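You operate a simulated robot arm through the tools that you are given. There is no shell and no other tool. Be economical: measure what you need, move in short steps, check, and stop when the job is done.

You run a simulated two-armed robot. Do the job below in one go: nothing can be reset, and whatever is moved stays where it is left.

TASK
Fuse L3 has blown: swap it for the 63 A spare, locked off.
Fine: main switch off and locked with the orange padlock from SPARE, then open the door; blown carrier into the BLOWN holder, spare in; door shut and padlock on SPARE before the main switch goes on again; leave the breakers. Where these are worked on the way, their far stop is far enough and under half their travel is too little: main switch.

Only the result counts: the job must be done as asked and must still hold three seconds after the hand-in. Knocking over, shifting, dropping, spilling or breaking anything else fails it.

THE ROBOT
Two 6-joint arms with two-finger grippers on one trunk, on a base that drives. Base frame: it is fixed to the floor where the robot stands at the start and does not move with it; the origin is under the middle of the robot, x ahead of it, y to its left, z up. Units: m, rad, N and s.
The left shoulder is at the start at [0.06, 0.143, 0.9], the right one opposite. With the tool pointing down near the work surface each hand reaches from about 0.3 to 0.72 m from the robot's upright axis, wherever it stands, measured 20 degrees to its own side. Places, roughly: bench breaker [0.5, -0.3, 0.8]; blown fuse holder [0.5, 0.3, 0.9]; drum breaker [0.5, 0, 0.8]; fuse box door [0.4, 0.4, 1.2]; fuse holder L1 [0.5, 0.5, 1.2]; fuse holder L2 [0.5, 0.4, 1.2]; fuse holder L3 [0.5, 0.3, 1.2]; hasp pin [0.4, 0, 1.1]; lights breaker [0.5, -0.5, 0.8]; main switch [0.5, 0, 1.1]; melt breaker [0.5, -0.3, 0.8]; orange padlock (5x2x8 cm) [0.5, -0.4, 1]; press breaker [0.5, -0.1, 0.8]; sockets breaker [0.5, -0.4, 0.8]; spare peg [0.5, -0.4, 1.1]; supply selector [0.5, -0.3, 1.1]. Payload 2.45 kg a hand.
Tool frame (each hand has its own): the origin (TCP) lies between the finger pads and is the grasp point; the fingertips stand 0.026 m ahead of it; z points along the fingers, y is the line along which they close. The gripper opens to 0.096 m. The gripper's body begins 0.069 m behind the TCP.
Orientation is that of the tool frame in the base frame, as a unit quaternion [x, y, z, w]. With the fingers straight down and closing along the base's y, the tool's x points along the base's -x, its y along +y and its z along -z.

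THE INTERFACE
- The arms move only by the tool apply_moves. It takes "left_moves", "right_moves" or both (then of equal length, played together; a hand with none holds still); each is text: rows parted by semicolons, each of 7 numbers parted by spaces: the shift along the base's x, y, z in units of 30 mm (1.0 is 30 mm), then the turn, a rotation vector about the base's x, y, z in units of 8 degrees (1.0 is 8 degrees), then the gripper command, from -1 (fully open) to 1 (shut), values between in proportion. In form: x y z ax ay az fingers; .... A call has 1 to 12 rows; each row shifts and turns the commanded pose from where the row before left it. A call with a number of a shift or a turn outside -1 to 1 is refused whole. A row lasts 0.2 s, in which the tool goes at most 0.05 m and 0.15 rad; a call with a longer step from one row to the next is refused whole, and so is a gripper value outside its range. A pose out of reach is approached as far as the arm can. The call stops where the force on the tool passes 90 N (or 10 N more than at its start, if that is more) or the arm is blocked; 0.2 s more then pass. Each finger halts on what it meets, pressing with about 28 N; the grip force reading is that of the motor and also rises with nothing between the fingers. The clock runs only during rows and for 0.2 s after the last one: add rows that do not move to give the fingers time. The reply holds the time, the measured pose of the TCP, the force on the tool along the base axes, the opening and the grip force, in the units named above and with some noise, with the torque about the TCP (base axes, N m) and any sound that the robot's microphone picked up.
- Cameras (640 x 400 px; columns grow to the right, rows downward): "scene" is now at [0.1344, 0.0248, 1.5201]; the picture's right is [0.28, -0.96, -0.00], its down [-0.75, -0.22, -0.62] and it looks along [0.59, 0.17, -0.79] (base axes); focal length 214 px, centre (320, 200). "left" rides on the left gripper at [0.082, -0.003, -0.098] in its tool frame; the picture's right is [0.04, 1.00, 0.00], its down [-0.73, 0.03, -0.68] and it looks along [-0.68, 0.03, 0.73] (tool axes); focal length 256 px, centre (320, 200). "right" rides on the right gripper at [0.082, 0.003, -0.098] in its tool frame; the picture's right is [-0.04, 1.00, 0.00], its down [-0.73, -0.03, -0.68] and it looks along [-0.68, -0.03, 0.73] (tool axes); focal length 256 px, centre (320, 200). There is no depth. A picture from a camera that has moved, and an enlarged one, comes with that camera's place and axes in the base frame and with its lens. The place of the scene camera against the robot may be out by one fixed shift of up to 0.025 m in any direction.
- camera(camera): a new picture of that camera. No time passes.
- slide_trunk(by): slides the trunk up (or, below 0, down) by that many m; the arms and the scene camera ride with it, the base frame stays. It gives what a move gives, with no picture.
- base_move(legs): drives the robot by 1 to 6 legs, each [ahead, turn to the left] in m and rad, along the robot's own axes; the way and the turn of a leg run together, so that a leg with both is an arc; at most 1.5 m and 3.142 rad a leg. The arms and the cameras ride along, it lands a little off, and it stops where it bumps. It gives what a move gives.
- turn_head(pan, tilt): turns the head with the scene camera to pan (to the left, within 1.501 rad either way) and tilt (down, from -0.506 to 1.204), counted from straight ahead of the robot. It gives what a move gives.
- inspect(camera, box): a new picture of the part [left, top, right, bottom] of that camera's present view, enlarged. No time passes.
- finish_job(): hands the job in; it is judged then, once.

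Go step by step. Nothing tells you exact positions but the pictures and the camera data: compare them with the known pose of the tool, close in by small moves and look again before you grip or let go. The budget is 120 turns and 88 pictures, counting those below and the enlarged ones. Unless the task says otherwise, let go and move clear before handing in, and close with one line.

The tools are called after "Request:" by a JSON object that holds its "name" and its "arguments". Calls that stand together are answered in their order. apply_moves: Moves the arms, as the interface text tells. Its arguments: {"type":"object","properties":{"left_moves":{"type":"string"},"right_moves":{"type":"string"}},"required":[]} The other tools are called the same way: slide_trunk (by) slides the trunk up or down; base_move (legs) drives the base; turn_head (pan, tilt) turns the head that bears the scene camera; camera (camera) takes a picture; inspect (camera, box) takes an enlarged picture of a part of a camera's view; finish_job () hands the job in.

At the start:

```text
t: 0.0
left_position: [0.2971, 0.4057, 0.9993]
left_ee_rot: [0.003, 1.0, 0.0, 0.0]
left_contact_force: [-0.6, 0.6, -0.1]
left_ft_torque: [0.04, -0.03, 0.02]
left_finger_gap: 0.096
left_grasp_force: 0.1
right_position: [0.3046, 0.0151, 0.9986]
right_ee_rot: [0.003, 1.0, 0.0, 0.0]
right_contact_force: [-0.3, -0.6, 0.6]
right_ft_torque: [-0.03, 0.02, 0.02]
right_finger_gap: 0.0961
right_grasp_force: 0.0
trunk travel left (down, up): [-0.525, 0.065]
robot x, y, heading: [-0.0002, -0.002, -0.001]
head pan, tilt: [0.286, 0.904]
```

scene: 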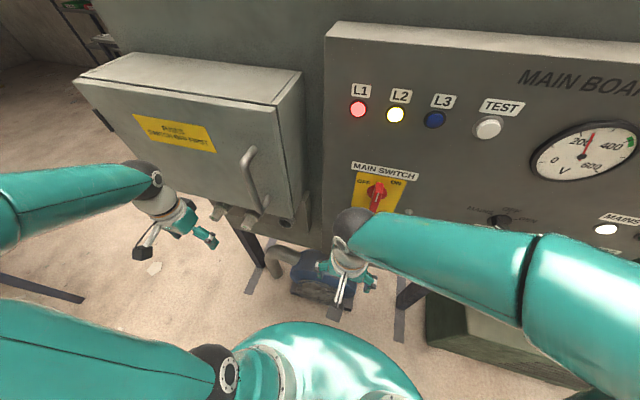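
right: 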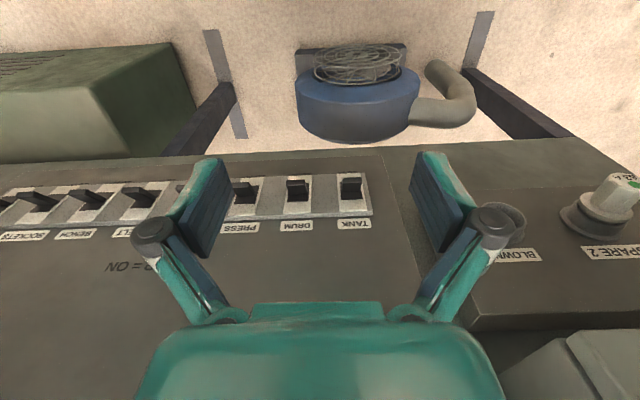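
left: 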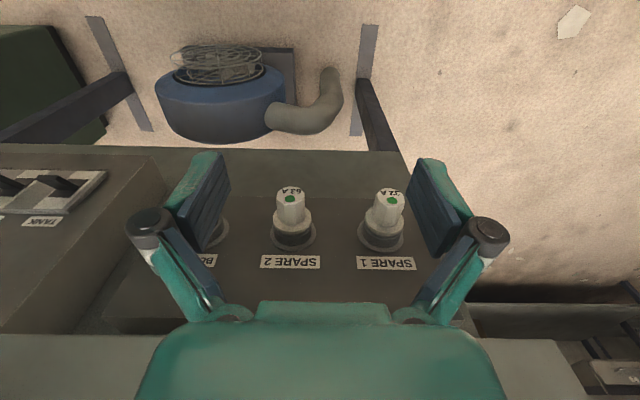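

The board stands ahead: fuse box at left, main switch in the middle, and the padlock is off to the right. I turn the head to see the right part first.

Request:
{"name": "turn_head", "arguments": {"pan": -0.4, "tilt": 0.75}}

Request:
{"name": "camera", "arguments": {"camera": "scene"}}

```text
t: 1.1
left_position: [0.2951, 0.4083, 0.9987]
left_ee_rot: [0.002, 1.0, 0.001, 0.0]
left_contact_force: [0.5, 1.0, 0.1]
left_ft_torque: [0.01, -0.02, 0.03]
left_finger_gap: 0.0961
left_grasp_force: 0.2
right_position: [0.3023, 0.0156, 1.0001]
right_ee_rot: [0.002, 1.0, 0.0, 0.0]
right_contact_force: [-0.2, 0.4, -0.3]
right_ft_torque: [0.0, 0.03, -0.01]
right_finger_gap: 0.0959
right_grasp_force: 0.0
trunk travel left (down, up): [-0.525, 0.065]
robot x, y, heading: [0.0035, 0.0032, 0.0]
head pan, tilt: [-0.4, 0.75]
```

```text
84 pictures are left
camera scene: at [0.1386, -0.0287, 1.5322], right [-0.39, -0.92, 0.0], down [-0.63, 0.26, -0.73], along [0.67, -0.28, -0.68], focal length 214 px, centre (320, 200)
```

scene: 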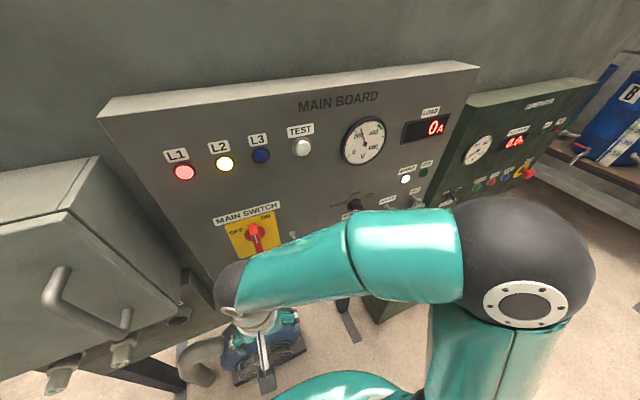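

The right arm hides the board. I back off a little for room and pitch both hands forward, then look again.

Request:
{"name": "base_move", "arguments": {"legs": [[-0.2, 0]]}}

Request:
{"name": "apply_moves", "arguments": {"right_moves": "0 -0.5 0 0 -1 0 0; 0 -0.5 0 0 -1 0 0; 0 -0.5 0 0 -1 0 0; 0 -0.5 0 0 -1 0 0; 0 -0.5 0 0 -1 0 0; 0 -0.5 0 0 -1 0 0; 0 -0.5 0 0 -1 0 0; 0 -0.5 0 0 -1 0 0; 0 -0.5 0 0 -1 0 0; 0 -0.5 0 0 -1 0 0; 0 -0.5 0 0 -1 0 0; 0 0 0 0 -0.25 0 0", "left_moves": "0 0 0 0 -1 0 0; 0 0 0 0 -1 0 0; 0 0 0 0 -1 0 0; 0 0 0 0 -1 0 0; 0 0 0 0 -1 0 0; 0 0 0 0 -1 0 0; 0 0 0 0 -1 0 0; 0 0 0 0 -1 0 0; 0 0 0 0 -1 0 0; 0 0 0 0 -1 0 0; 0 0 0 0 -1 0 0; 0 0 0 0 -0.25 0 0"}}

Request:
{"name": "turn_head", "arguments": {"pan": 0, "tilt": 0.6}}

Request:
{"name": "camera", "arguments": {"camera": "scene"}}

Request:
{"name": "camera", "arguments": {"camera": "right"}}

```text
t: 2.7
left_position: [0.0942, 0.4064, 0.9997]
left_ee_rot: [0.004, 1.0, 0.0, 0.001]
left_contact_force: [0.0, 0.4, -0.2]
left_ft_torque: [0.03, -0.07, 0.0]
left_finger_gap: 0.0959
left_grasp_force: 0.1
right_position: [0.0997, 0.014, 0.9992]
right_ee_rot: [0.004, 1.0, 0.0, 0.0]
right_contact_force: [-0.3, 0.3, -0.4]
right_ft_torque: [0.03, -0.04, -0.02]
right_finger_gap: 0.0958
right_grasp_force: 0.1
trunk travel left (down, up): [-0.525, 0.065]
robot x, y, heading: [-0.2033, -0.0018, 0.0]
head pan, tilt: [-0.4, 0.75]
```

```text
t: 5.3
left_position: [0.1017, 0.4452, 1.0565]
left_ee_rot: [0.001, 0.708, 0.002, 0.706]
left_contact_force: [0.1, 0.4, 0.1]
left_ft_torque: [0.02, -0.02, 0.01]
left_finger_gap: 0.0478
left_grasp_force: 0.0
left hand out of reach, approached as far as the arm can: row 6, 7, 8, 9, 10, 11, 12
right_position: [0.2053, 0.0128, 1.101]
right_ee_rot: [0.005, 0.708, 0.001, 0.706]
right_contact_force: [1.1, 0.7, 0.6]
right_ft_torque: [0.01, 0.01, 0.0]
right_finger_gap: 0.0481
right_grasp_force: 0.0
right hand out of reach, approached as far as the arm can: row 4, 5, 6, 7, 8, 9, 10, 11
trunk travel left (down, up): [-0.525, 0.065]
robot x, y, heading: [-0.2018, -0.0023, -0.003]
head pan, tilt: [-0.4, 0.75]
```

```text
t: 6.2
left_position: [0.1013, 0.4459, 1.0578]
left_ee_rot: [0.001, 0.708, 0.001, 0.706]
left_contact_force: [0.4, -0.4, -0.6]
left_ft_torque: [0.0, -0.04, -0.02]
left_finger_gap: 0.0481
left_grasp_force: 0.1
right_position: [0.2044, 0.0121, 1.1014]
right_ee_rot: [0.004, 0.708, -0.001, 0.706]
right_contact_force: [0.5, 0.4, -0.1]
right_ft_torque: [-0.01, 0.0, -0.01]
right_finger_gap: 0.0478
right_grasp_force: 0.2
trunk travel left (down, up): [-0.525, 0.065]
robot x, y, heading: [-0.2009, 0.0027, -0.003]
head pan, tilt: [0.0, 0.6]
```

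```text
83 pictures are left
camera scene: at [-0.0512, 0.0031, 1.5448], right [0.0, -1.0, 0.0], down [-0.57, 0.0, -0.82], along [0.82, 0.0, -0.57], focal length 214 px, centre (320, 200)
```

scene: 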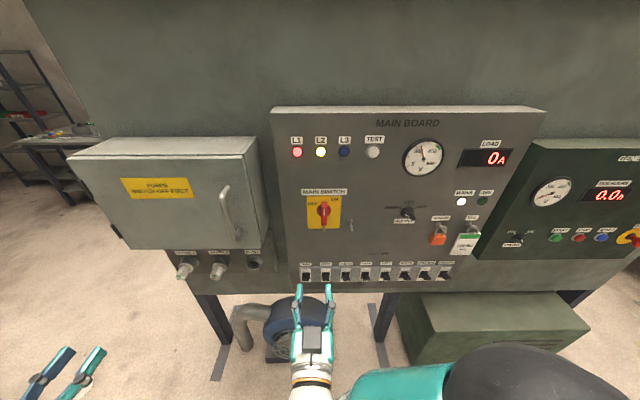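

```text
82 pictures are left
camera right: at [0.1057, 0.0149, 1.0191], right [0.01, 1.0, 0.04], down [-0.68, -0.03, 0.74], along [0.74, -0.04, 0.68], focal length 256 px, centre (320, 200)
```

right: 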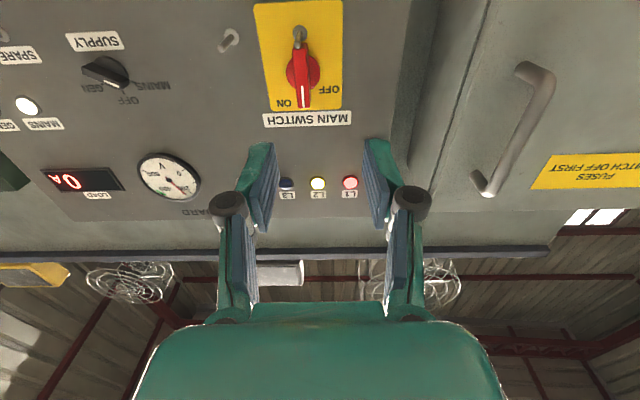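

Now the whole board is clear. I enlarge the switch and padlock areas.

Request:
{"name": "inspect", "arguments": {"camera": "scene", "box": [270, 170, 430, 290]}}

Request:
{"name": "inspect", "arguments": {"camera": "scene", "box": [380, 170, 540, 290]}}

Request:
{"name": "inspect", "arguments": {"camera": "scene", "box": [150, 170, 310, 290]}}

Request:
{"name": "inspect", "arguments": {"camera": "right", "box": [200, 0, 400, 140]}}

```text
3.33 times, centred on (350, 230) of scene
camera zoom: at [-0.0512, 0.0031, 1.5448], right [0.0, -1.0, 0.0], down [-0.57, 0.0, -0.82], along [0.82, 0.0, -0.57], focal length 715 px, centre (220, 100)
```

zoom: 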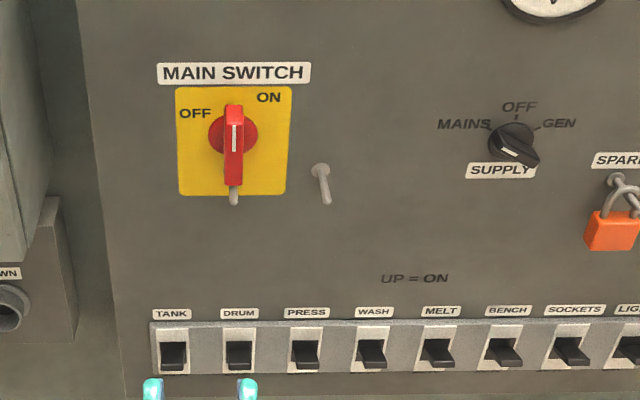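

```text
3.33 times, centred on (460, 230) of scene
camera zoom: at [-0.0512, 0.0031, 1.5448], right [0.0, -1.0, 0.0], down [-0.57, 0.0, -0.82], along [0.82, 0.0, -0.57], focal length 715 px, centre (-147, 100)
```

zoom: 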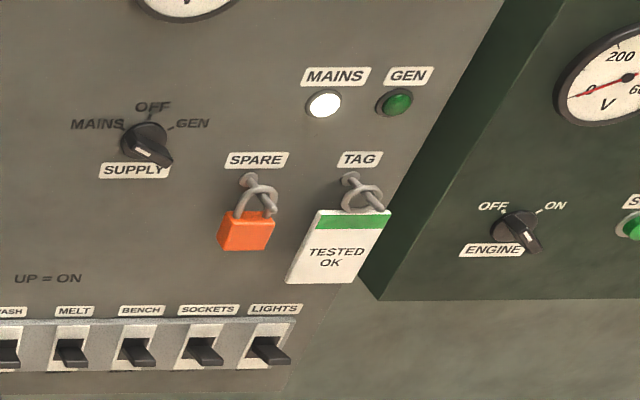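

```text
3.33 times, centred on (230, 230) of scene
camera zoom: at [-0.0512, 0.0031, 1.5448], right [0.0, -1.0, 0.0], down [-0.57, 0.0, -0.82], along [0.82, 0.0, -0.57], focal length 715 px, centre (620, 100)
```

zoom: 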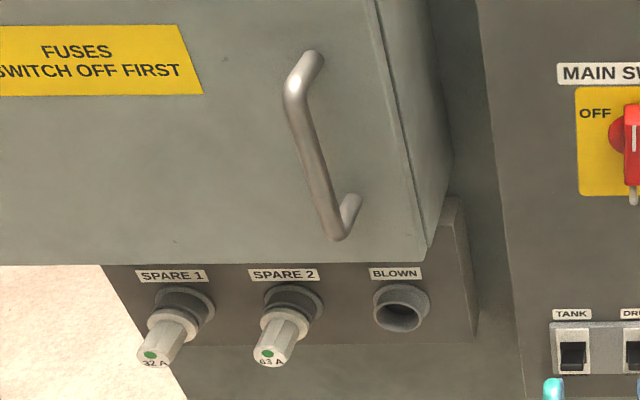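

```text
2.86 times, centred on (300, 70) of right
camera zoom: at [0.1057, 0.0149, 1.0191], right [0.01, 1.0, 0.04], down [-0.68, -0.03, 0.74], along [0.74, -0.04, 0.68], focal length 731 px, centre (377, 571)
```

zoom: 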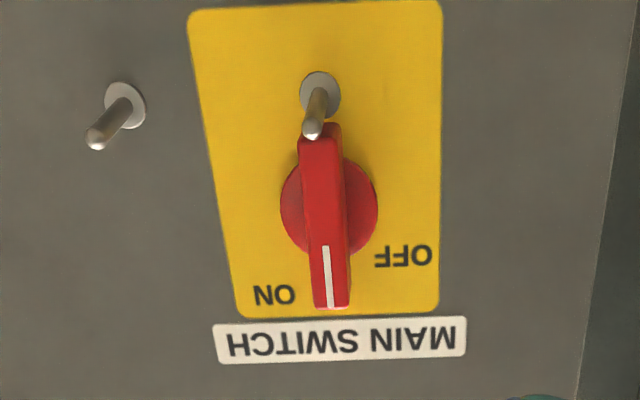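

The orange padlock hangs on SPARE, the main switch (handle up = ON) is at about (0.48, -0.015, 1.13) with the hasp pin just under it. I bring the right hand in front of the knob, first testing how commands track.

Request:
{"name": "apply_moves", "arguments": {"right_moves": "1 0 0 0 0 0 -0.2; 1 0 0 0 0 0 -0.2; 1 0 0 0 0 0 -0.2"}}

```text
t: 7.0
left_position: [0.1018, 0.4458, 1.0565]
left_ee_rot: [0.002, 0.709, 0.001, 0.706]
left_contact_force: [0.2, 0.4, -0.4]
left_ft_torque: [0.02, -0.03, 0.02]
left_finger_gap: 0.0481
left_grasp_force: 0.1
right_position: [0.2921, 0.013, 1.1]
right_ee_rot: [0.002, 0.708, 0.003, 0.707]
right_contact_force: [1.0, -0.8, 0.7]
right_ft_torque: [0.02, 0.01, 0.01]
right_finger_gap: 0.0576
right_grasp_force: 0.2
trunk travel left (down, up): [-0.525, 0.065]
robot x, y, heading: [-0.2019, -0.0025, -0.004]
head pan, tilt: [0.0, 0.6]
```

Request:
{"name": "apply_moves", "arguments": {"right_moves": "0.9 -0.3 0.3 0 0 0 -0.2; 0.9 -0.3 0.3 0 0 0 -0.2; 0.9 -0.3 0.3 0 0 0 -0.2; 0 0 0 0 0 0 -0.2"}}

Request:
{"name": "camera", "arguments": {"camera": "right"}}

Request:
{"name": "inspect", "arguments": {"camera": "scene", "box": [270, 170, 390, 260]}}

```text
t: 8.0
left_position: [0.1009, 0.4479, 1.058]
left_ee_rot: [0.001, 0.709, 0.002, 0.706]
left_contact_force: [-0.7, 0.1, 0.7]
left_ft_torque: [0.01, -0.02, -0.01]
left_finger_gap: 0.0479
left_grasp_force: 0.0
right_position: [0.3725, -0.0149, 1.1294]
right_ee_rot: [0.003, 0.707, 0.002, 0.707]
right_contact_force: [0.1, 0.1, -1.1]
right_ft_torque: [-0.03, 0.0, -0.01]
right_finger_gap: 0.0574
right_grasp_force: 0.1
trunk travel left (down, up): [-0.525, 0.065]
robot x, y, heading: [-0.2055, -0.002, -0.001]
head pan, tilt: [0.0, 0.6]
```

```text
77 pictures are left
camera right: at [0.2739, -0.0127, 1.0473], right [0.0, 1.0, 0.05], down [-0.68, -0.03, 0.73], along [0.73, -0.03, 0.68], focal length 256 px, centre (320, 200)
```

right: 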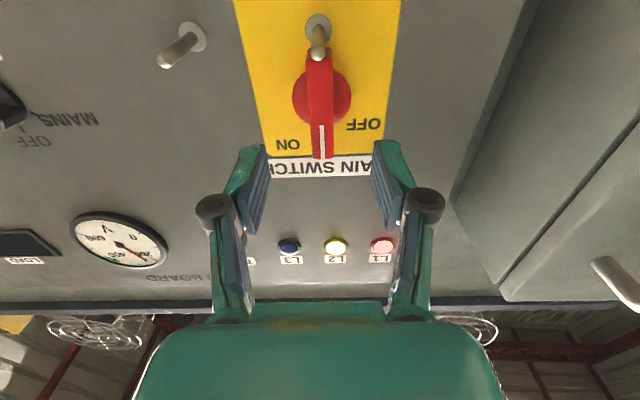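

```text
4.44 times, centred on (330, 215) of scene
camera zoom: at [-0.0516, 0.0034, 1.5452], right [0.0, -1.0, 0.0], down [-0.56, 0.0, -0.83], along [0.83, 0.0, -0.56], focal length 953 px, centre (276, 133)
```

zoom: 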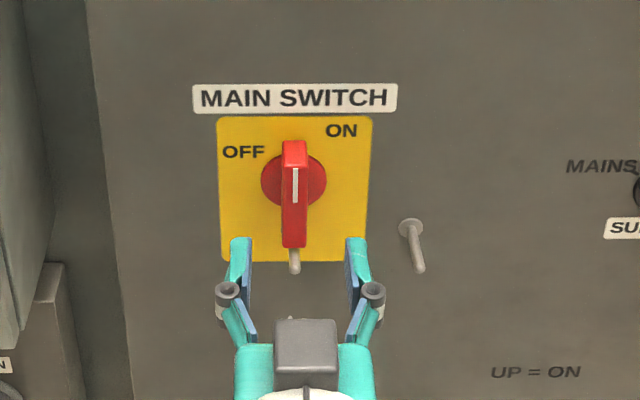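

The hand is centred on the knob. I advance with open fingers around the blade.

Request:
{"name": "apply_moves", "arguments": {"right_moves": "0.7 0 -0.1 0 0 0 -0.2; 0.7 0 -0.1 0 0 0 -0.2; 0.5 0 0 0 0 0 -0.2; 0 0 0 0 0 0 -0.2"}}

Request:
{"name": "inspect", "arguments": {"camera": "scene", "box": [270, 170, 390, 260]}}

Request:
{"name": "camera", "arguments": {"camera": "right"}}

```text
t: 8.9
left_position: [0.1007, 0.446, 1.0569]
left_ee_rot: [0.0, 0.708, 0.002, 0.706]
left_contact_force: [0.3, 0.8, 0.2]
left_ft_torque: [-0.02, -0.01, 0.03]
left_finger_gap: 0.0479
left_grasp_force: 0.1
right_position: [0.4303, -0.0156, 1.122]
right_ee_rot: [0.002, 0.707, 0.003, 0.707]
right_contact_force: [0.2, -0.2, 0.5]
right_ft_torque: [0.03, -0.01, 0.01]
right_finger_gap: 0.0575
right_grasp_force: 0.0
trunk travel left (down, up): [-0.525, 0.065]
robot x, y, heading: [-0.2069, -0.0007, -0.006]
head pan, tilt: [0.0, 0.6]
```

```text
4.44 times, centred on (330, 215) of scene
camera zoom: at [-0.0513, 0.0032, 1.5452], right [0.0, -1.0, 0.0], down [-0.57, 0.0, -0.82], along [0.82, 0.0, -0.57], focal length 953 px, centre (276, 133)
```

zoom: 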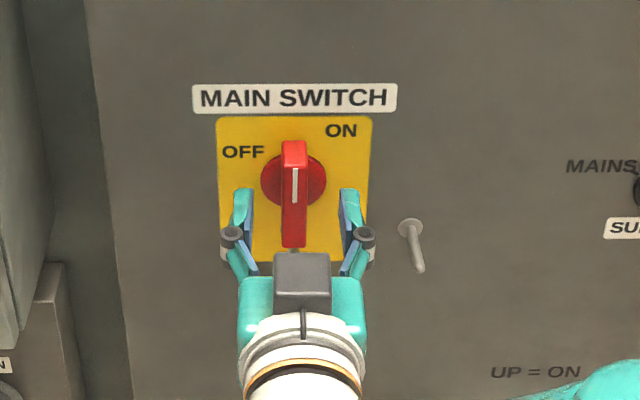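

```text
74 pictures are left
camera right: at [0.3315, -0.0129, 1.041], right [0.0, 1.0, 0.05], down [-0.68, -0.03, 0.73], along [0.73, -0.03, 0.68], focal length 256 px, centre (320, 200)
```

right: 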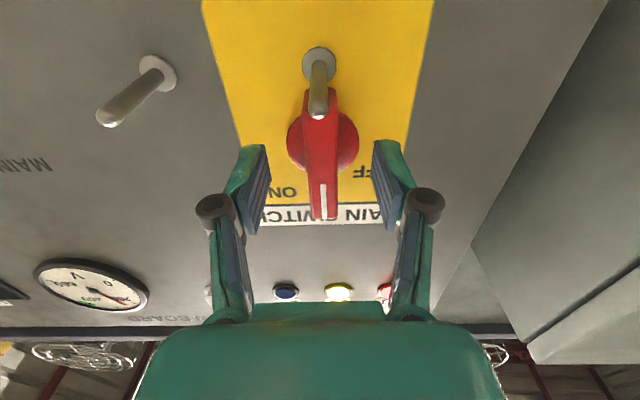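

Request:
{"name": "apply_moves", "arguments": {"right_moves": "0.27 0 0.1 0 0 0 -0.2; 0 0 0 0 0 0 0.4; 0 0 0 0 0 0 1; 0 0 0 0 0 0 1; 0 0 0 0 0 0 1; 0 0 0 0 0 0 1"}}

Request:
{"name": "camera", "arguments": {"camera": "right"}}

```text
t: 10.3
left_position: [0.1011, 0.4477, 1.0566]
left_ee_rot: [0.0, 0.708, 0.001, 0.706]
left_contact_force: [0.4, -0.2, -0.5]
left_ft_torque: [0.01, 0.02, -0.01]
left_finger_gap: 0.0479
left_grasp_force: 0.0
right_position: [0.4373, -0.0149, 1.1259]
right_ee_rot: [0.0, 0.707, 0.002, 0.707]
right_contact_force: [0.9, 8.7, 0.5]
right_ft_torque: [-0.43, -0.27, 0.36]
right_finger_gap: 0.0172
right_grasp_force: 42.4
trunk travel left (down, up): [-0.525, 0.065]
robot x, y, heading: [-0.2032, 0.002, -0.003]
head pan, tilt: [0.0, 0.6]
```

```text
73 pictures are left
camera right: at [0.3385, -0.0118, 1.044], right [0.0, 1.0, 0.05], down [-0.68, -0.03, 0.73], along [0.73, -0.03, 0.68], focal length 256 px, centre (320, 200)
```

right: 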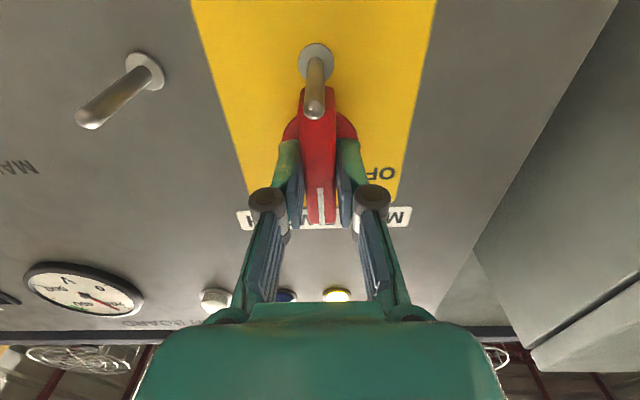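

Handle gripped (17 mm). I turn it anticlockwise (towards OFF).

Request:
{"name": "apply_moves", "arguments": {"right_moves": "0 0 0 -1 0 0 1; 0 0 0 -1 0 0 1; 0 0 0 -1 0 0 1; 0 0 0 -1 0 0 1; 0 0 0 -1 0 0 1; 0 0 0 -1 0 0 1"}}

Request:
{"name": "camera", "arguments": {"camera": "right"}}

```text
t: 11.8
left_position: [0.101, 0.4483, 1.0578]
left_ee_rot: [0.001, 0.708, 0.0, 0.706]
left_contact_force: [-0.2, -0.2, -0.1]
left_ft_torque: [0.04, -0.01, -0.03]
left_finger_gap: 0.0479
left_grasp_force: 0.0
right_position: [0.435, -0.0129, 1.1256]
right_ee_rot: [-0.288, 0.647, -0.286, 0.646]
right_contact_force: [-5.0, 10.2, -8.4]
right_ft_torque: [0.03, -0.46, 1.05]
right_finger_gap: 0.0167
right_grasp_force: 42.4
trunk travel left (down, up): [-0.525, 0.065]
robot x, y, heading: [-0.2029, 0.0001, 0.001]
head pan, tilt: [0.0, 0.6]
```

```text
72 pictures are left
camera right: at [0.3384, -0.0732, 1.0686], right [0.0, 0.7, -0.71], down [-0.68, 0.52, 0.52], along [0.73, 0.49, 0.47], focal length 256 px, centre (320, 200)
```

right: 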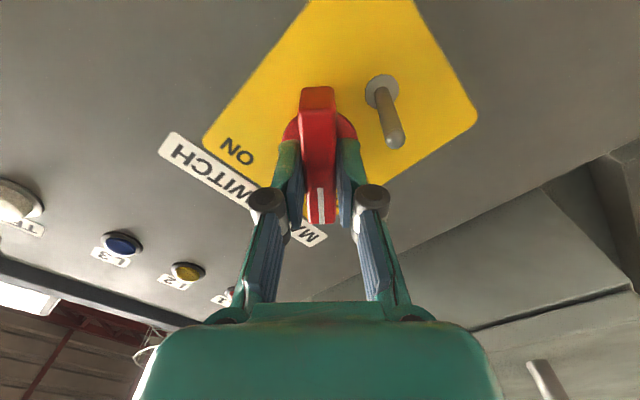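

Request:
{"name": "apply_moves", "arguments": {"right_moves": "0 0 0 -1 0 0 1; 0 0 0 -1 0 0 1; 0 0 0 -1 0 0 1; 0 0 0 -1 0 0 1; 0 0 0 -1 0 0 1; 0 0 0 -1 0 0 1"}}

Request:
{"name": "camera", "arguments": {"camera": "right"}}

Request:
{"name": "inspect", "arguments": {"camera": "scene", "box": [270, 120, 470, 260]}}

```text
t: 13.2
left_position: [0.1009, 0.4472, 1.0574]
left_ee_rot: [0.0, 0.708, 0.002, 0.706]
left_contact_force: [-0.1, 0.2, -0.6]
left_ft_torque: [0.0, 0.0, -0.02]
left_finger_gap: 0.048
left_grasp_force: 0.1
right_position: [0.4376, -0.0141, 1.1256]
right_ee_rot: [0.525, -0.476, 0.522, -0.474]
right_contact_force: [-12.1, 11.1, -13.5]
right_ft_torque: [1.47, 0.31, 0.29]
right_finger_gap: 0.0191
right_grasp_force: 43.9
trunk travel left (down, up): [-0.525, 0.065]
robot x, y, heading: [-0.202, 0.0025, -0.008]
head pan, tilt: [0.0, 0.6]
```

```text
71 pictures are left
camera right: at [0.3387, -0.0969, 1.1302], right [-0.01, -0.06, -1.0], down [-0.68, 0.73, -0.04], along [0.73, 0.68, -0.04], focal length 256 px, centre (320, 200)
```

right: 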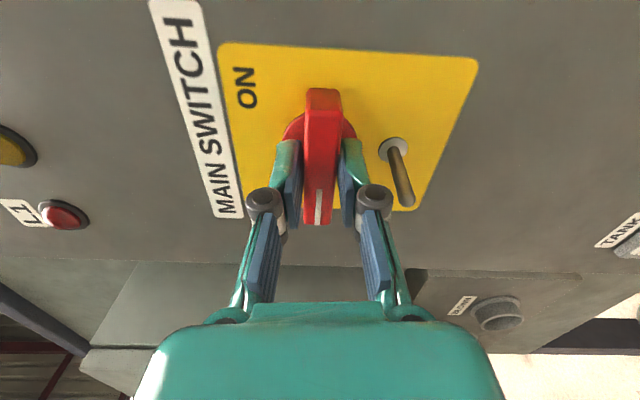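

```text
2.86 times, centred on (370, 190) of scene
camera zoom: at [-0.0515, 0.0047, 1.5451], right [0.0, -1.0, 0.0], down [-0.56, 0.0, -0.83], along [0.83, 0.0, -0.56], focal length 613 px, centre (177, 229)
```

zoom: 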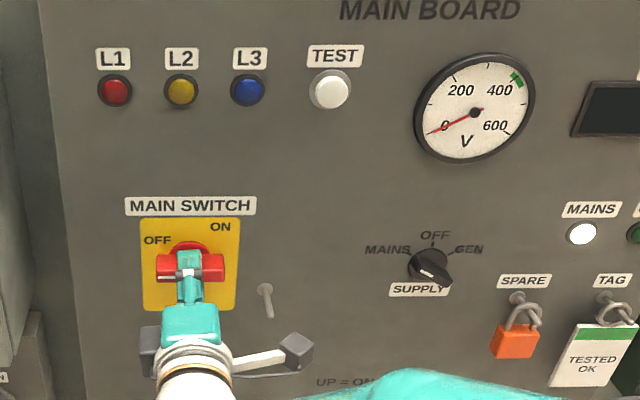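

OFF at its stop; voltmeter at 0. I release, back off, rotate the wrist back and move towards the padlock.

Request:
{"name": "apply_moves", "arguments": {"right_moves": "0 0 0 0 0 0 0.2; 0 0 0 0 0 0 0.2; -1 0 0 0 0 0 0.2; -1 0 0 0 0 0 0.2; -1 0 0 0 0 0 0.2; -1 0 0 1 0 0 0.2; 0 0 0 1 0 0 0.2; 0 0 0 1 0 0 0.2; 0 0 0 1 0 0 0.2; 0 0 0 1 0 0 0.2; 0 0 0 1 0 0 0.2; 0 0 0 1 0 0 0.2"}}

Request:
{"name": "apply_moves", "arguments": {"right_moves": "0 -1 -0.2 1 0 0 -0.2; 0 -1 -0.2 1 0 0 -0.2; 0 -1 -0.2 1 0 0 -0.2; 0 -1 -0.2 1 0 0 -0.2; 0 -1 -0.2 0.8 0 0 -0.2; 0 -1 -0.2 0 0 0 -0.2; 0 -1 -0.2 0 0 0 -0.2; 0 -1 -0.2 0 0 0 -0.2; 0 -1 -0.2 0 0 0 -0.2; 0 -1 -0.2 0 0 0 -0.2; 0 -1 -0.2 0 0 0 -0.2; 0 -0.8 -0.2 0 0 0 -0.2"}}

Request:
{"name": "camera", "arguments": {"camera": "right"}}

Request:
{"name": "inspect", "arguments": {"camera": "scene", "box": [270, 150, 510, 300]}}

```text
t: 15.8
left_position: [0.1007, 0.4462, 1.0571]
left_ee_rot: [0.002, 0.708, 0.001, 0.706]
left_contact_force: [0.3, -0.9, -0.7]
left_ft_torque: [-0.01, 0.01, 0.0]
left_finger_gap: 0.0481
left_grasp_force: 0.0
right_position: [0.3176, -0.017, 1.1271]
right_ee_rot: [-0.238, 0.666, -0.239, 0.665]
right_contact_force: [0.8, 0.3, -0.3]
right_ft_torque: [0.03, 0.03, 0.04]
right_finger_gap: 0.0385
right_grasp_force: 0.1
trunk travel left (down, up): [-0.525, 0.065]
robot x, y, heading: [-0.2022, 0.0008, -0.001]
head pan, tilt: [0.0, 0.6]
```

```text
t: 18.4
left_position: [0.1012, 0.4467, 1.059]
left_ee_rot: [0.001, 0.708, 0.002, 0.706]
left_contact_force: [-0.4, 0.4, 0.6]
left_ft_torque: [0.01, 0.03, 0.0]
left_finger_gap: 0.0478
left_grasp_force: 0.2
right_position: [0.3102, -0.1701, 1.1456]
right_ee_rot: [-0.006, 0.709, -0.009, 0.706]
right_contact_force: [-0.1, -0.1, 0.1]
right_ft_torque: [-0.01, 0.05, -0.01]
right_finger_gap: 0.0574
right_grasp_force: 0.1
right hand out of reach, approached as far as the arm can: row 5, 6, 7, 8, 9, 10, 11, 12
trunk travel left (down, up): [-0.525, 0.065]
robot x, y, heading: [-0.2009, 0.0002, 0.0]
head pan, tilt: [0.0, 0.6]
```

```text
69 pictures are left
camera right: at [0.2108, -0.1699, 1.0627], right [0.01, 1.0, 0.02], down [-0.68, -0.01, 0.74], along [0.74, -0.02, 0.68], focal length 256 px, centre (320, 200)
```

right: 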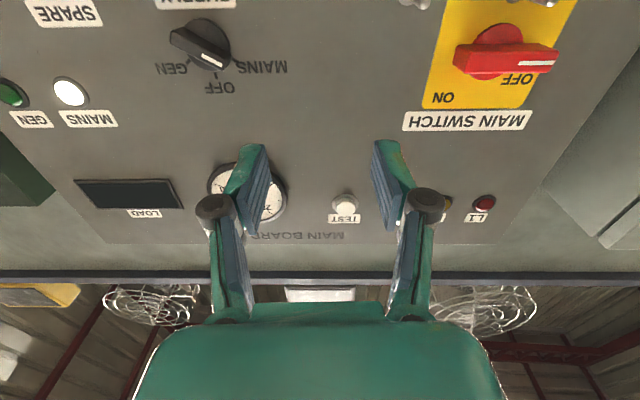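

```text
2.67 times, centred on (390, 225) of scene
camera zoom: at [-0.0509, 0.0034, 1.5451], right [0.0, -1.0, 0.0], down [-0.57, 0.0, -0.82], along [0.82, 0.0, -0.57], focal length 572 px, centre (133, 133)
```

zoom: 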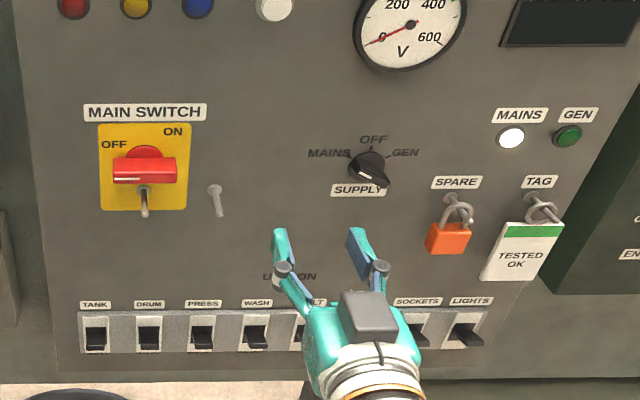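

The zone right in front of the shoulder is too near; I step a bit forward and sideways.

Request:
{"name": "apply_moves", "arguments": {"right_moves": "1 -0.5 -0.3 0 0 0 -0.2; 1 -1 -0.3 0 0 0 -0.2; 0 -1 -0.3 0 0 0 -0.2; 0 -1 -0.3 0 0 0 -0.2; 0 -1 -0.3 0 0 0 -0.2; 0 -1 -0.3 0 0 0 -0.2; 0 -1 0 0 0 0 -0.2; 0 -1 0 0 0 0 -0.2"}}

Request:
{"name": "camera", "arguments": {"camera": "right"}}

```text
t: 20.1
left_position: [0.1009, 0.4465, 1.0585]
left_ee_rot: [0.001, 0.708, 0.002, 0.706]
left_contact_force: [-0.8, -0.4, 0.0]
left_ft_torque: [0.01, 0.0, 0.01]
left_finger_gap: 0.0482
left_grasp_force: 0.1
right_position: [0.3386, -0.1997, 1.1981]
right_ee_rot: [-0.003, 0.71, -0.012, 0.704]
right_contact_force: [0.0, -0.5, 0.2]
right_ft_torque: [-0.01, 0.0, 0.0]
right_finger_gap: 0.0575
right_grasp_force: 0.0
right hand out of reach, approached as far as the arm can: row 1, 2, 3, 4, 5, 6, 7, 8
trunk travel left (down, up): [-0.525, 0.065]
robot x, y, heading: [-0.202, 0.002, -0.001]
head pan, tilt: [0.0, 0.6]
```

```text
67 pictures are left
camera right: at [0.2397, -0.1973, 1.1173], right [0.01, 1.0, 0.02], down [-0.67, -0.01, 0.74], along [0.74, -0.02, 0.67], focal length 256 px, centre (320, 200)
```

right: 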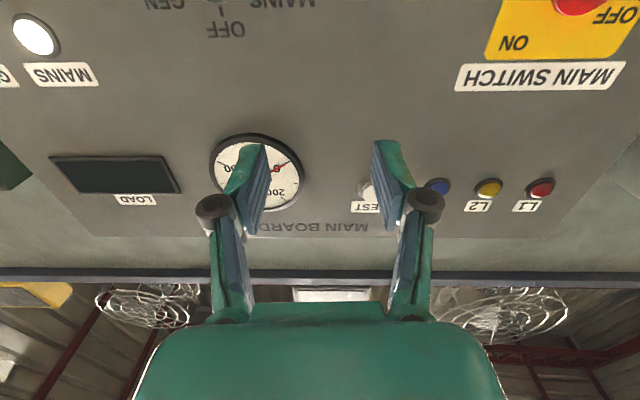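

Request:
{"name": "apply_moves", "arguments": {"right_moves": "0 -0.3 -0.5 0 0 -1 -0.2; 0 -0.3 -0.5 0 0 -1 -0.2; 0 -0.3 -0.5 0 0 -1 -0.2; 0 -0.3 -0.5 0 0 -1 -0.2"}}

Request:
{"name": "turn_head", "arguments": {"pan": -0.4, "tilt": 1.0}}

Request:
{"name": "camera", "arguments": {"camera": "scene"}}

```text
t: 21.1
left_position: [0.1018, 0.4457, 1.0576]
left_ee_rot: [0.001, 0.708, 0.001, 0.706]
left_contact_force: [1.0, -0.5, 0.3]
left_ft_torque: [-0.02, 0.0, -0.01]
left_finger_gap: 0.048
left_grasp_force: 0.0
right_position: [0.3396, -0.2352, 1.1358]
right_ee_rot: [0.188, 0.682, -0.203, 0.677]
right_contact_force: [-0.2, 0.6, -0.4]
right_ft_torque: [0.0, -0.03, -0.01]
right_finger_gap: 0.0577
right_grasp_force: 0.1
trunk travel left (down, up): [-0.525, 0.065]
robot x, y, heading: [-0.1995, -0.0006, -0.001]
head pan, tilt: [0.0, 0.6]
```

```text
t: 22.0
left_position: [0.1013, 0.4452, 1.0586]
left_ee_rot: [0.002, 0.709, 0.002, 0.705]
left_contact_force: [-0.1, -0.3, -0.9]
left_ft_torque: [-0.01, -0.02, 0.02]
left_finger_gap: 0.0478
left_grasp_force: 0.1
right_position: [0.3397, -0.2346, 1.1369]
right_ee_rot: [0.188, 0.682, -0.202, 0.677]
right_contact_force: [-0.3, -0.6, 0.1]
right_ft_torque: [0.0, 0.02, 0.02]
right_finger_gap: 0.0575
right_grasp_force: 0.0
trunk travel left (down, up): [-0.525, 0.065]
robot x, y, heading: [-0.2013, -0.0025, -0.001]
head pan, tilt: [-0.4, 1.0]
```

```text
66 pictures are left
camera scene: at [-0.0752, -0.0238, 1.5132], right [-0.39, -0.92, 0.0], down [-0.77, 0.33, -0.54], along [0.5, -0.21, -0.84], focal length 214 px, centre (320, 200)
```

scene: 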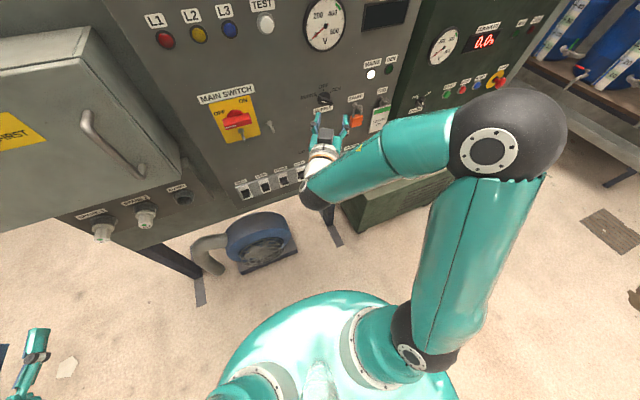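

Yawing outward frees the arm: the hand can't point inward of its own shoulder's radial line. I reposition the base about 0.27 m to the right so the padlock is in front of the right shoulder.

Request:
{"name": "base_move", "arguments": {"legs": [[-0.3, 0], [0, -0.8], [0.376, 0], [0, 0.8]]}}

Request:
{"name": "turn_head", "arguments": {"pan": 0.0, "tilt": 0.65}}

Request:
{"name": "camera", "arguments": {"camera": "scene"}}

```text
t: 30.9
left_position: [0.0423, 0.1831, 1.0577]
left_ee_rot: [-0.003, 0.708, 0.006, 0.706]
left_contact_force: [0.1, -0.5, -0.2]
left_ft_torque: [0.01, -0.06, -0.02]
left_finger_gap: 0.0482
left_grasp_force: 0.1
right_position: [0.2877, -0.4964, 1.1371]
right_ee_rot: [0.186, 0.683, -0.199, 0.678]
right_contact_force: [0.9, -0.4, 0.0]
right_ft_torque: [0.04, 0.0, 0.0]
right_finger_gap: 0.0578
right_grasp_force: 0.1
trunk travel left (down, up): [-0.525, 0.065]
robot x, y, heading: [-0.2562, -0.2843, 0.006]
head pan, tilt: [-0.4, 1.0]
```

```text
t: 31.7
left_position: [0.0436, 0.1824, 1.0583]
left_ee_rot: [-0.001, 0.708, 0.004, 0.706]
left_contact_force: [-0.2, -0.8, -0.6]
left_ft_torque: [0.03, -0.01, 0.0]
left_finger_gap: 0.0481
left_grasp_force: 0.1
right_position: [0.2873, -0.4974, 1.1381]
right_ee_rot: [0.185, 0.683, -0.199, 0.678]
right_contact_force: [-0.4, -0.2, -0.3]
right_ft_torque: [-0.04, 0.03, 0.0]
right_finger_gap: 0.0574
right_grasp_force: 0.0
trunk travel left (down, up): [-0.525, 0.065]
robot x, y, heading: [-0.2541, -0.2848, 0.006]
head pan, tilt: [0.0, 0.649]
```

```text
65 pictures are left
camera scene: at [-0.1066, -0.2808, 1.5408], right [0.0, -1.0, 0.0], down [-0.61, 0.0, -0.8], along [0.8, 0.0, -0.61], focal length 214 px, centre (320, 200)
```

scene: 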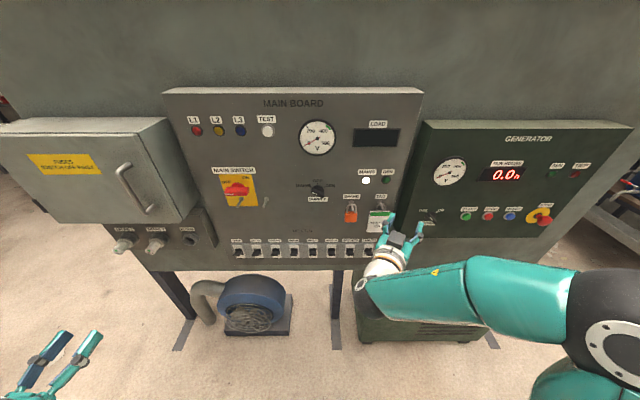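

Request:
{"name": "base_move", "arguments": {"legs": [[0.06, -0.006]]}}

Request:
{"name": "apply_moves", "arguments": {"right_moves": "0 0.7 -0.7 0 0 1 -0.5; 0 0.7 -0.7 0 0 1 -0.5; 0 0.7 -0.7 0 0 1 -0.5; 0 0.7 -0.7 0 0 1 -0.5; 0 0.8 -0.7 0 0 0 -0.5; 0 0 0 0 0 0 -0.5"}}

Request:
{"name": "camera", "arguments": {"camera": "right"}}

Request:
{"name": "inspect", "arguments": {"camera": "scene", "box": [290, 160, 450, 260]}}

```text
t: 32.7
left_position: [0.1092, 0.1822, 1.0579]
left_ee_rot: [0.001, 0.709, 0.002, 0.705]
left_contact_force: [0.8, 0.6, -0.5]
left_ft_torque: [0.01, -0.01, -0.03]
left_finger_gap: 0.0477
left_grasp_force: 0.0
right_position: [0.3504, -0.4986, 1.1353]
right_ee_rot: [0.187, 0.683, -0.202, 0.677]
right_contact_force: [1.2, 0.1, -0.7]
right_ft_torque: [-0.01, -0.04, -0.03]
right_finger_gap: 0.0574
right_grasp_force: 0.0
trunk travel left (down, up): [-0.525, 0.065]
robot x, y, heading: [-0.1918, -0.284, -0.003]
head pan, tilt: [0.0, 0.649]
```

```text
t: 34.1
left_position: [0.1078, 0.1812, 1.0584]
left_ee_rot: [0.001, 0.708, 0.003, 0.706]
left_contact_force: [0.3, -0.8, 0.3]
left_ft_torque: [-0.01, -0.04, 0.03]
left_finger_gap: 0.0478
left_grasp_force: 0.1
right_position: [0.3469, -0.3835, 1.0355]
right_ee_rot: [-0.01, 0.707, -0.006, 0.707]
right_contact_force: [-0.3, 0.1, -0.1]
right_ft_torque: [0.0, -0.02, 0.0]
right_finger_gap: 0.072
right_grasp_force: 0.0
right hand out of reach, approached as far as the arm can: row 4
trunk travel left (down, up): [-0.525, 0.065]
robot x, y, heading: [-0.2006, -0.2837, -0.005]
head pan, tilt: [0.0, 0.649]
```

```text
64 pictures are left
camera right: at [0.2481, -0.3826, 0.9541], right [0.0, 1.0, 0.02], down [-0.68, -0.02, 0.73], along [0.73, -0.01, 0.68], focal length 256 px, centre (320, 200)
```

right: 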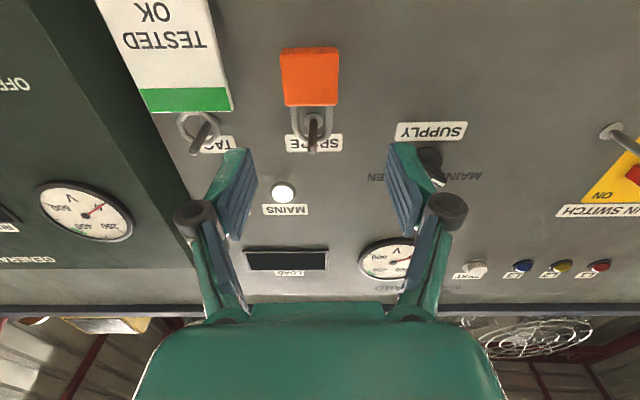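

```text
4.00 times, centred on (370, 210) of scene
camera zoom: at [-0.0455, -0.2814, 1.5409], right [0.0, -1.0, 0.0], down [-0.6, 0.0, -0.8], along [0.8, 0.0, -0.6], focal length 858 px, centre (120, 160)
```

zoom: 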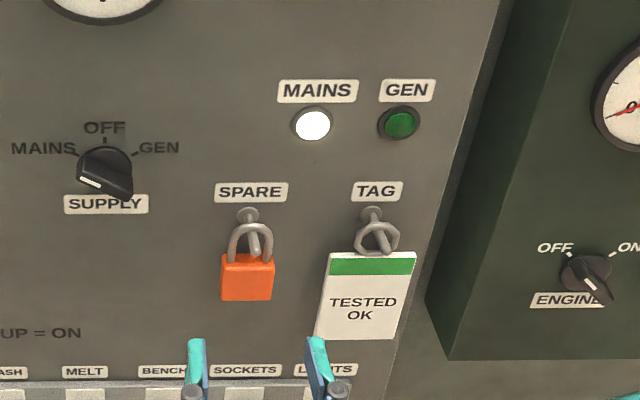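

Padlock body centre is about (0.465, -0.390, 1.022). I align and close in.

Request:
{"name": "apply_moves", "arguments": {"right_moves": "0.9 -0.22 -0.25 0 0 0 -0.5; 0.9 0 -0.25 0 0 0 -0.5; 0 0 0 0 0 0 -0.5"}}

Request:
{"name": "camera", "arguments": {"camera": "right"}}

Request:
{"name": "inspect", "arguments": {"camera": "scene", "box": [300, 180, 420, 260]}}

```text
t: 34.9
left_position: [0.1069, 0.181, 1.0591]
left_ee_rot: [0.001, 0.708, 0.002, 0.706]
left_contact_force: [0.2, -0.3, 0.0]
left_ft_torque: [0.01, 0.01, -0.05]
left_finger_gap: 0.0479
left_grasp_force: 0.1
right_position: [0.3982, -0.3799, 1.0225]
right_ee_rot: [-0.005, 0.708, -0.009, 0.706]
right_contact_force: [-0.8, -0.5, -0.1]
right_ft_torque: [0.01, 0.03, -0.03]
right_finger_gap: 0.0718
right_grasp_force: 0.1
right hand out of reach, approached as far as the arm can: row 2
trunk travel left (down, up): [-0.525, 0.065]
robot x, y, heading: [-0.1952, -0.2857, -0.002]
head pan, tilt: [0.0, 0.649]
```

```text
62 pictures are left
camera right: at [0.299, -0.3793, 0.941], right [0.0, 1.0, 0.02], down [-0.68, -0.01, 0.74], along [0.74, -0.02, 0.68], focal length 256 px, centre (320, 200)
```

right: 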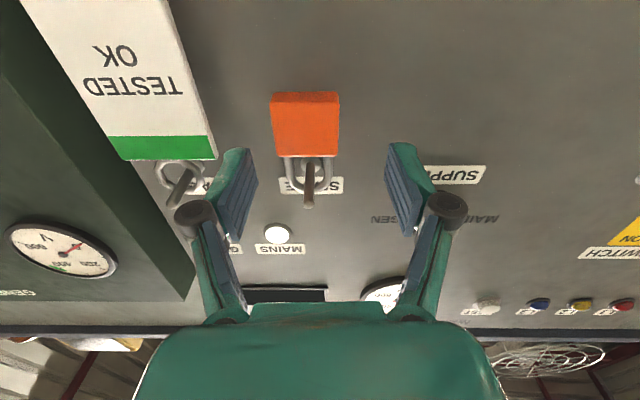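

```text
5.00 times, centred on (360, 220) of scene
camera zoom: at [-0.0452, -0.2812, 1.5409], right [0.0, -1.0, 0.0], down [-0.6, 0.0, -0.8], along [0.8, 0.0, -0.6], focal length 1072 px, centre (120, 100)
```

zoom: 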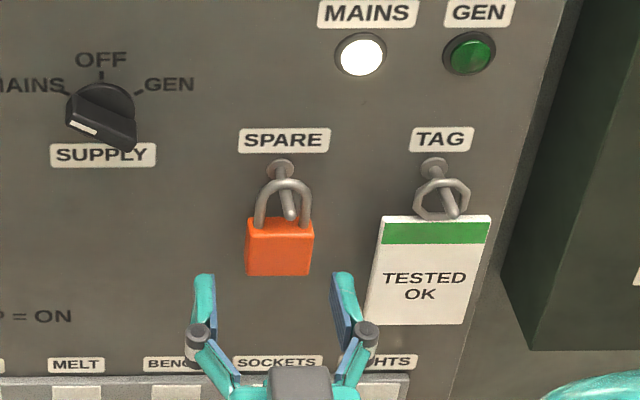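

I'm about 1 cm short in y at the arm's limit; I shift the base another 6 cm to the right with a short back-and-forth.

Request:
{"name": "base_move", "arguments": {"legs": [[-0.2, 0.3], [-0.2, -0.3], [0.37, 0.0]]}}

```text
t: 39.7
left_position: [0.0682, 0.1157, 1.0578]
left_ee_rot: [0.004, 0.708, -0.002, 0.706]
left_contact_force: [-0.1, 0.0, -0.4]
left_ft_torque: [0.02, -0.04, 0.02]
left_finger_gap: 0.0478
left_grasp_force: 0.1
right_position: [0.3501, -0.4486, 1.0221]
right_ee_rot: [-0.001, 0.708, -0.014, 0.706]
right_contact_force: [1.5, 0.8, 0.2]
right_ft_torque: [-0.01, -0.03, 0.0]
right_finger_gap: 0.0718
right_grasp_force: 0.1
trunk travel left (down, up): [-0.525, 0.065]
robot x, y, heading: [-0.2419, -0.3509, -0.013]
head pan, tilt: [0.0, 0.649]
```

Request:
{"name": "apply_moves", "arguments": {"right_moves": "0 1 0 0 0 0.1 -0.5; 0 0.95 0 0 0 0.1 -0.5; 0 0 0 0 0 0 -0.5"}}

Request:
{"name": "base_move", "arguments": {"legs": [[0.05, 0.012]]}}

Request:
{"name": "camera", "arguments": {"camera": "right"}}

```text
t: 40.5
left_position: [0.0669, 0.1146, 1.0581]
left_ee_rot: [0.006, 0.708, -0.003, 0.706]
left_contact_force: [0.6, -0.3, -0.1]
left_ft_torque: [0.0, 0.02, 0.0]
left_finger_gap: 0.048
left_grasp_force: 0.1
right_position: [0.3494, -0.3905, 1.0228]
right_ee_rot: [-0.012, 0.708, -0.003, 0.706]
right_contact_force: [0.2, 1.3, -0.1]
right_ft_torque: [-0.02, 0.01, -0.01]
right_finger_gap: 0.0719
right_grasp_force: 0.0
trunk travel left (down, up): [-0.525, 0.065]
robot x, y, heading: [-0.2421, -0.3456, -0.013]
head pan, tilt: [0.0, 0.649]
```

```text
t: 41.4
left_position: [0.113, 0.1185, 1.0572]
left_ee_rot: [0.002, 0.709, 0.001, 0.705]
left_contact_force: [0.1, 0.5, -0.5]
left_ft_torque: [0.03, 0.04, -0.02]
left_finger_gap: 0.0484
left_grasp_force: 0.1
right_position: [0.4004, -0.3827, 1.0207]
right_ee_rot: [-0.016, 0.709, 0.001, 0.705]
right_contact_force: [0.8, 0.0, -0.1]
right_ft_torque: [-0.04, -0.01, 0.0]
right_finger_gap: 0.0721
right_grasp_force: 0.1
trunk travel left (down, up): [-0.525, 0.065]
robot x, y, heading: [-0.1916, -0.3536, 0.001]
head pan, tilt: [0.0, 0.649]
```

```text
60 pictures are left
camera right: at [0.3022, -0.3849, 0.9397], right [-0.02, 1.0, 0.02], down [-0.67, -0.03, 0.74], along [0.74, 0.0, 0.67], focal length 256 px, centre (320, 200)
```

right: 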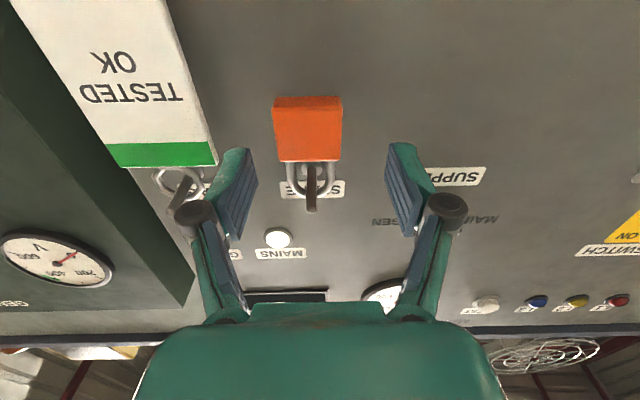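

Request:
{"name": "apply_moves", "arguments": {"right_moves": "0 -0.3 0 0.15 0 -0.17 -0.5; 0.7 0 0 0 0 0 -0.5; 0.7 0 0 0 0 0 -0.5; 0 0 0 0 0 0 -0.5"}}

Request:
{"name": "camera", "arguments": {"camera": "right"}}

Request:
{"name": "inspect", "arguments": {"camera": "scene", "box": [270, 180, 390, 260]}}

```text
t: 42.4
left_position: [0.1105, 0.1186, 1.0596]
left_ee_rot: [0.001, 0.708, 0.002, 0.706]
left_contact_force: [0.0, -0.6, -0.1]
left_ft_torque: [0.03, 0.02, 0.0]
left_finger_gap: 0.0481
left_grasp_force: 0.0
right_position: [0.4416, -0.3903, 1.0245]
right_ee_rot: [0.0, 0.708, 0.0, 0.706]
right_contact_force: [-0.3, -1.0, -0.6]
right_ft_torque: [-0.01, 0.0, -0.01]
right_finger_gap: 0.0718
right_grasp_force: 0.1
trunk travel left (down, up): [-0.525, 0.065]
robot x, y, heading: [-0.1942, -0.348, 0.004]
head pan, tilt: [0.0, 0.649]
```

```text
59 pictures are left
camera right: at [0.3433, -0.3883, 0.9417], right [0.0, 1.0, 0.04], down [-0.68, -0.03, 0.74], along [0.74, -0.03, 0.68], focal length 256 px, centre (320, 200)
```

right: 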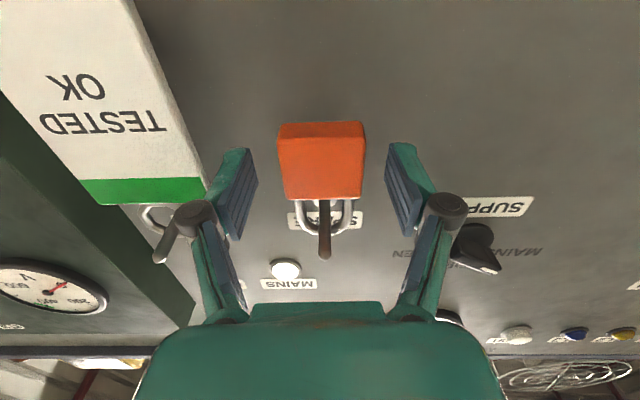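

```text
5.00 times, centred on (330, 220) of scene
camera zoom: at [-0.0422, -0.3462, 1.5409], right [0.0, -1.0, 0.0], down [-0.6, 0.0, -0.8], along [0.8, 0.0, -0.6], focal length 1072 px, centre (270, 100)
```

zoom: 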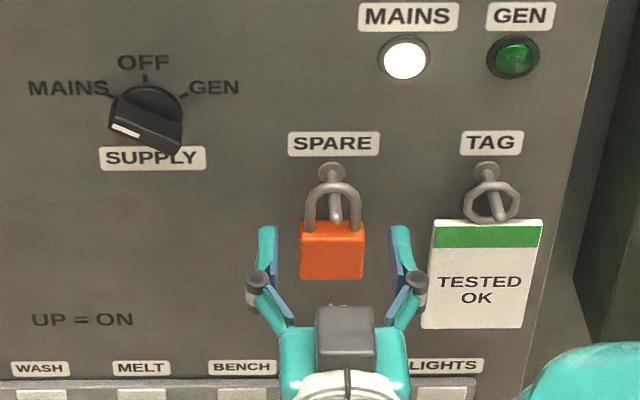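

Request:
{"name": "apply_moves", "arguments": {"right_moves": "0.33 0 -0.05 0 0 0 -0.5; 0 0 0 0 0 0 0.5; 0 0 0 0 0 0 1; 0 0 0 0 0 0 1; 0 0 0 0 0 0 1"}}

Request:
{"name": "camera", "arguments": {"camera": "right"}}

```text
t: 43.6
left_position: [0.1115, 0.1183, 1.0597]
left_ee_rot: [0.002, 0.708, 0.001, 0.706]
left_contact_force: [0.0, -0.1, 0.0]
left_ft_torque: [0.01, 0.03, 0.01]
left_finger_gap: 0.0485
left_grasp_force: 0.0
right_position: [0.4522, -0.3916, 1.0218]
right_ee_rot: [0.0, 0.708, 0.0, 0.706]
right_contact_force: [0.1, 1.3, 0.5]
right_ft_torque: [-0.03, -0.01, -0.01]
right_finger_gap: 0.0404
right_grasp_force: 28.0
trunk travel left (down, up): [-0.525, 0.065]
robot x, y, heading: [-0.1902, -0.3514, 0.002]
head pan, tilt: [0.0, 0.649]
```

```text
57 pictures are left
camera right: at [0.3535, -0.3886, 0.9406], right [0.0, 1.0, 0.04], down [-0.68, -0.03, 0.74], along [0.74, -0.03, 0.68], focal length 256 px, centre (320, 200)
```

right: 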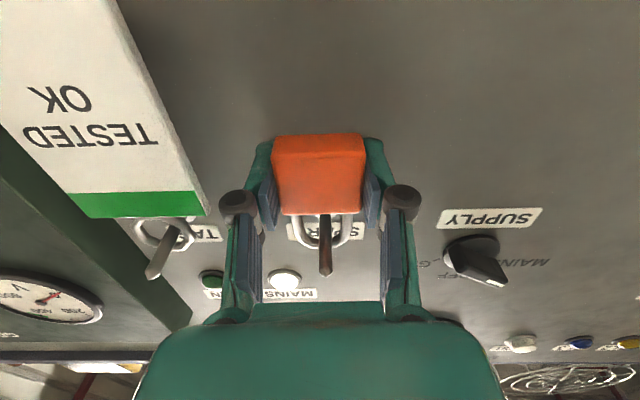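

Padlock held (40 mm). I lift 8 mm and draw it straight off the peg.

Request:
{"name": "apply_moves", "arguments": {"right_moves": "0 0 0.27 0 0 0 1; -0.5 0 0 0 0 0 1; -0.5 0 0 0 0 0 1; -0.5 0 0 0 0 0 1; -0.5 0 0 0 0 0 1; -0.5 0 0 0 0 0 1; -0.5 0 0 0 0 0 1; 0 0 0 0 0 0 1"}}

Request:
{"name": "camera", "arguments": {"camera": "scene"}}

Request:
{"name": "camera", "arguments": {"camera": "right"}}

```text
t: 45.4
left_position: [0.1111, 0.1188, 1.0593]
left_ee_rot: [0.001, 0.708, 0.002, 0.706]
left_contact_force: [-0.5, -0.5, 0.2]
left_ft_torque: [0.02, 0.01, -0.01]
left_finger_gap: 0.0479
left_grasp_force: 0.2
right_position: [0.362, -0.3913, 1.0292]
right_ee_rot: [0.0, 0.709, -0.001, 0.705]
right_contact_force: [0.4, 0.1, -1.2]
right_ft_torque: [-0.03, 0.0, -0.02]
right_finger_gap: 0.0406
right_grasp_force: 27.9
trunk travel left (down, up): [-0.525, 0.065]
robot x, y, heading: [-0.1955, -0.3491, 0.009]
head pan, tilt: [0.0, 0.649]
```

```text
56 pictures are left
camera scene: at [-0.0415, -0.3463, 1.5408], right [0.0, -1.0, 0.0], down [-0.61, 0.0, -0.8], along [0.8, 0.0, -0.61], focal length 214 px, centre (320, 200)
```

scene: 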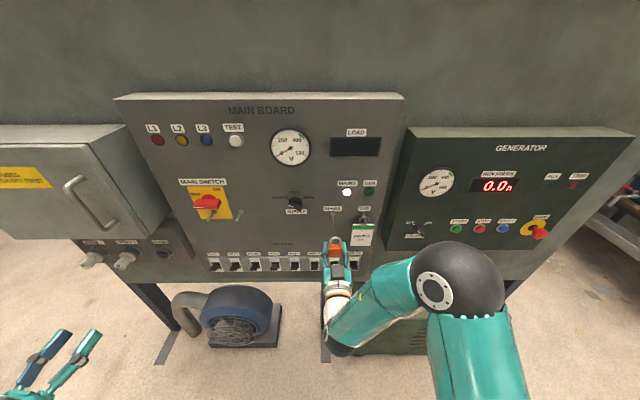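

```text
55 pictures are left
camera right: at [0.2629, -0.3902, 0.9469], right [0.0, 1.0, 0.04], down [-0.68, -0.03, 0.74], along [0.74, -0.03, 0.68], focal length 256 px, centre (320, 200)
```

right: 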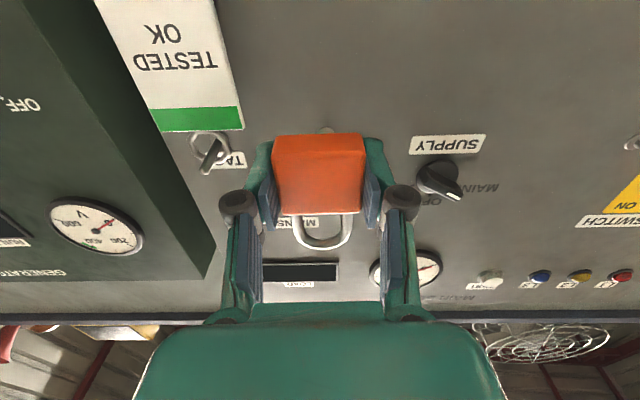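

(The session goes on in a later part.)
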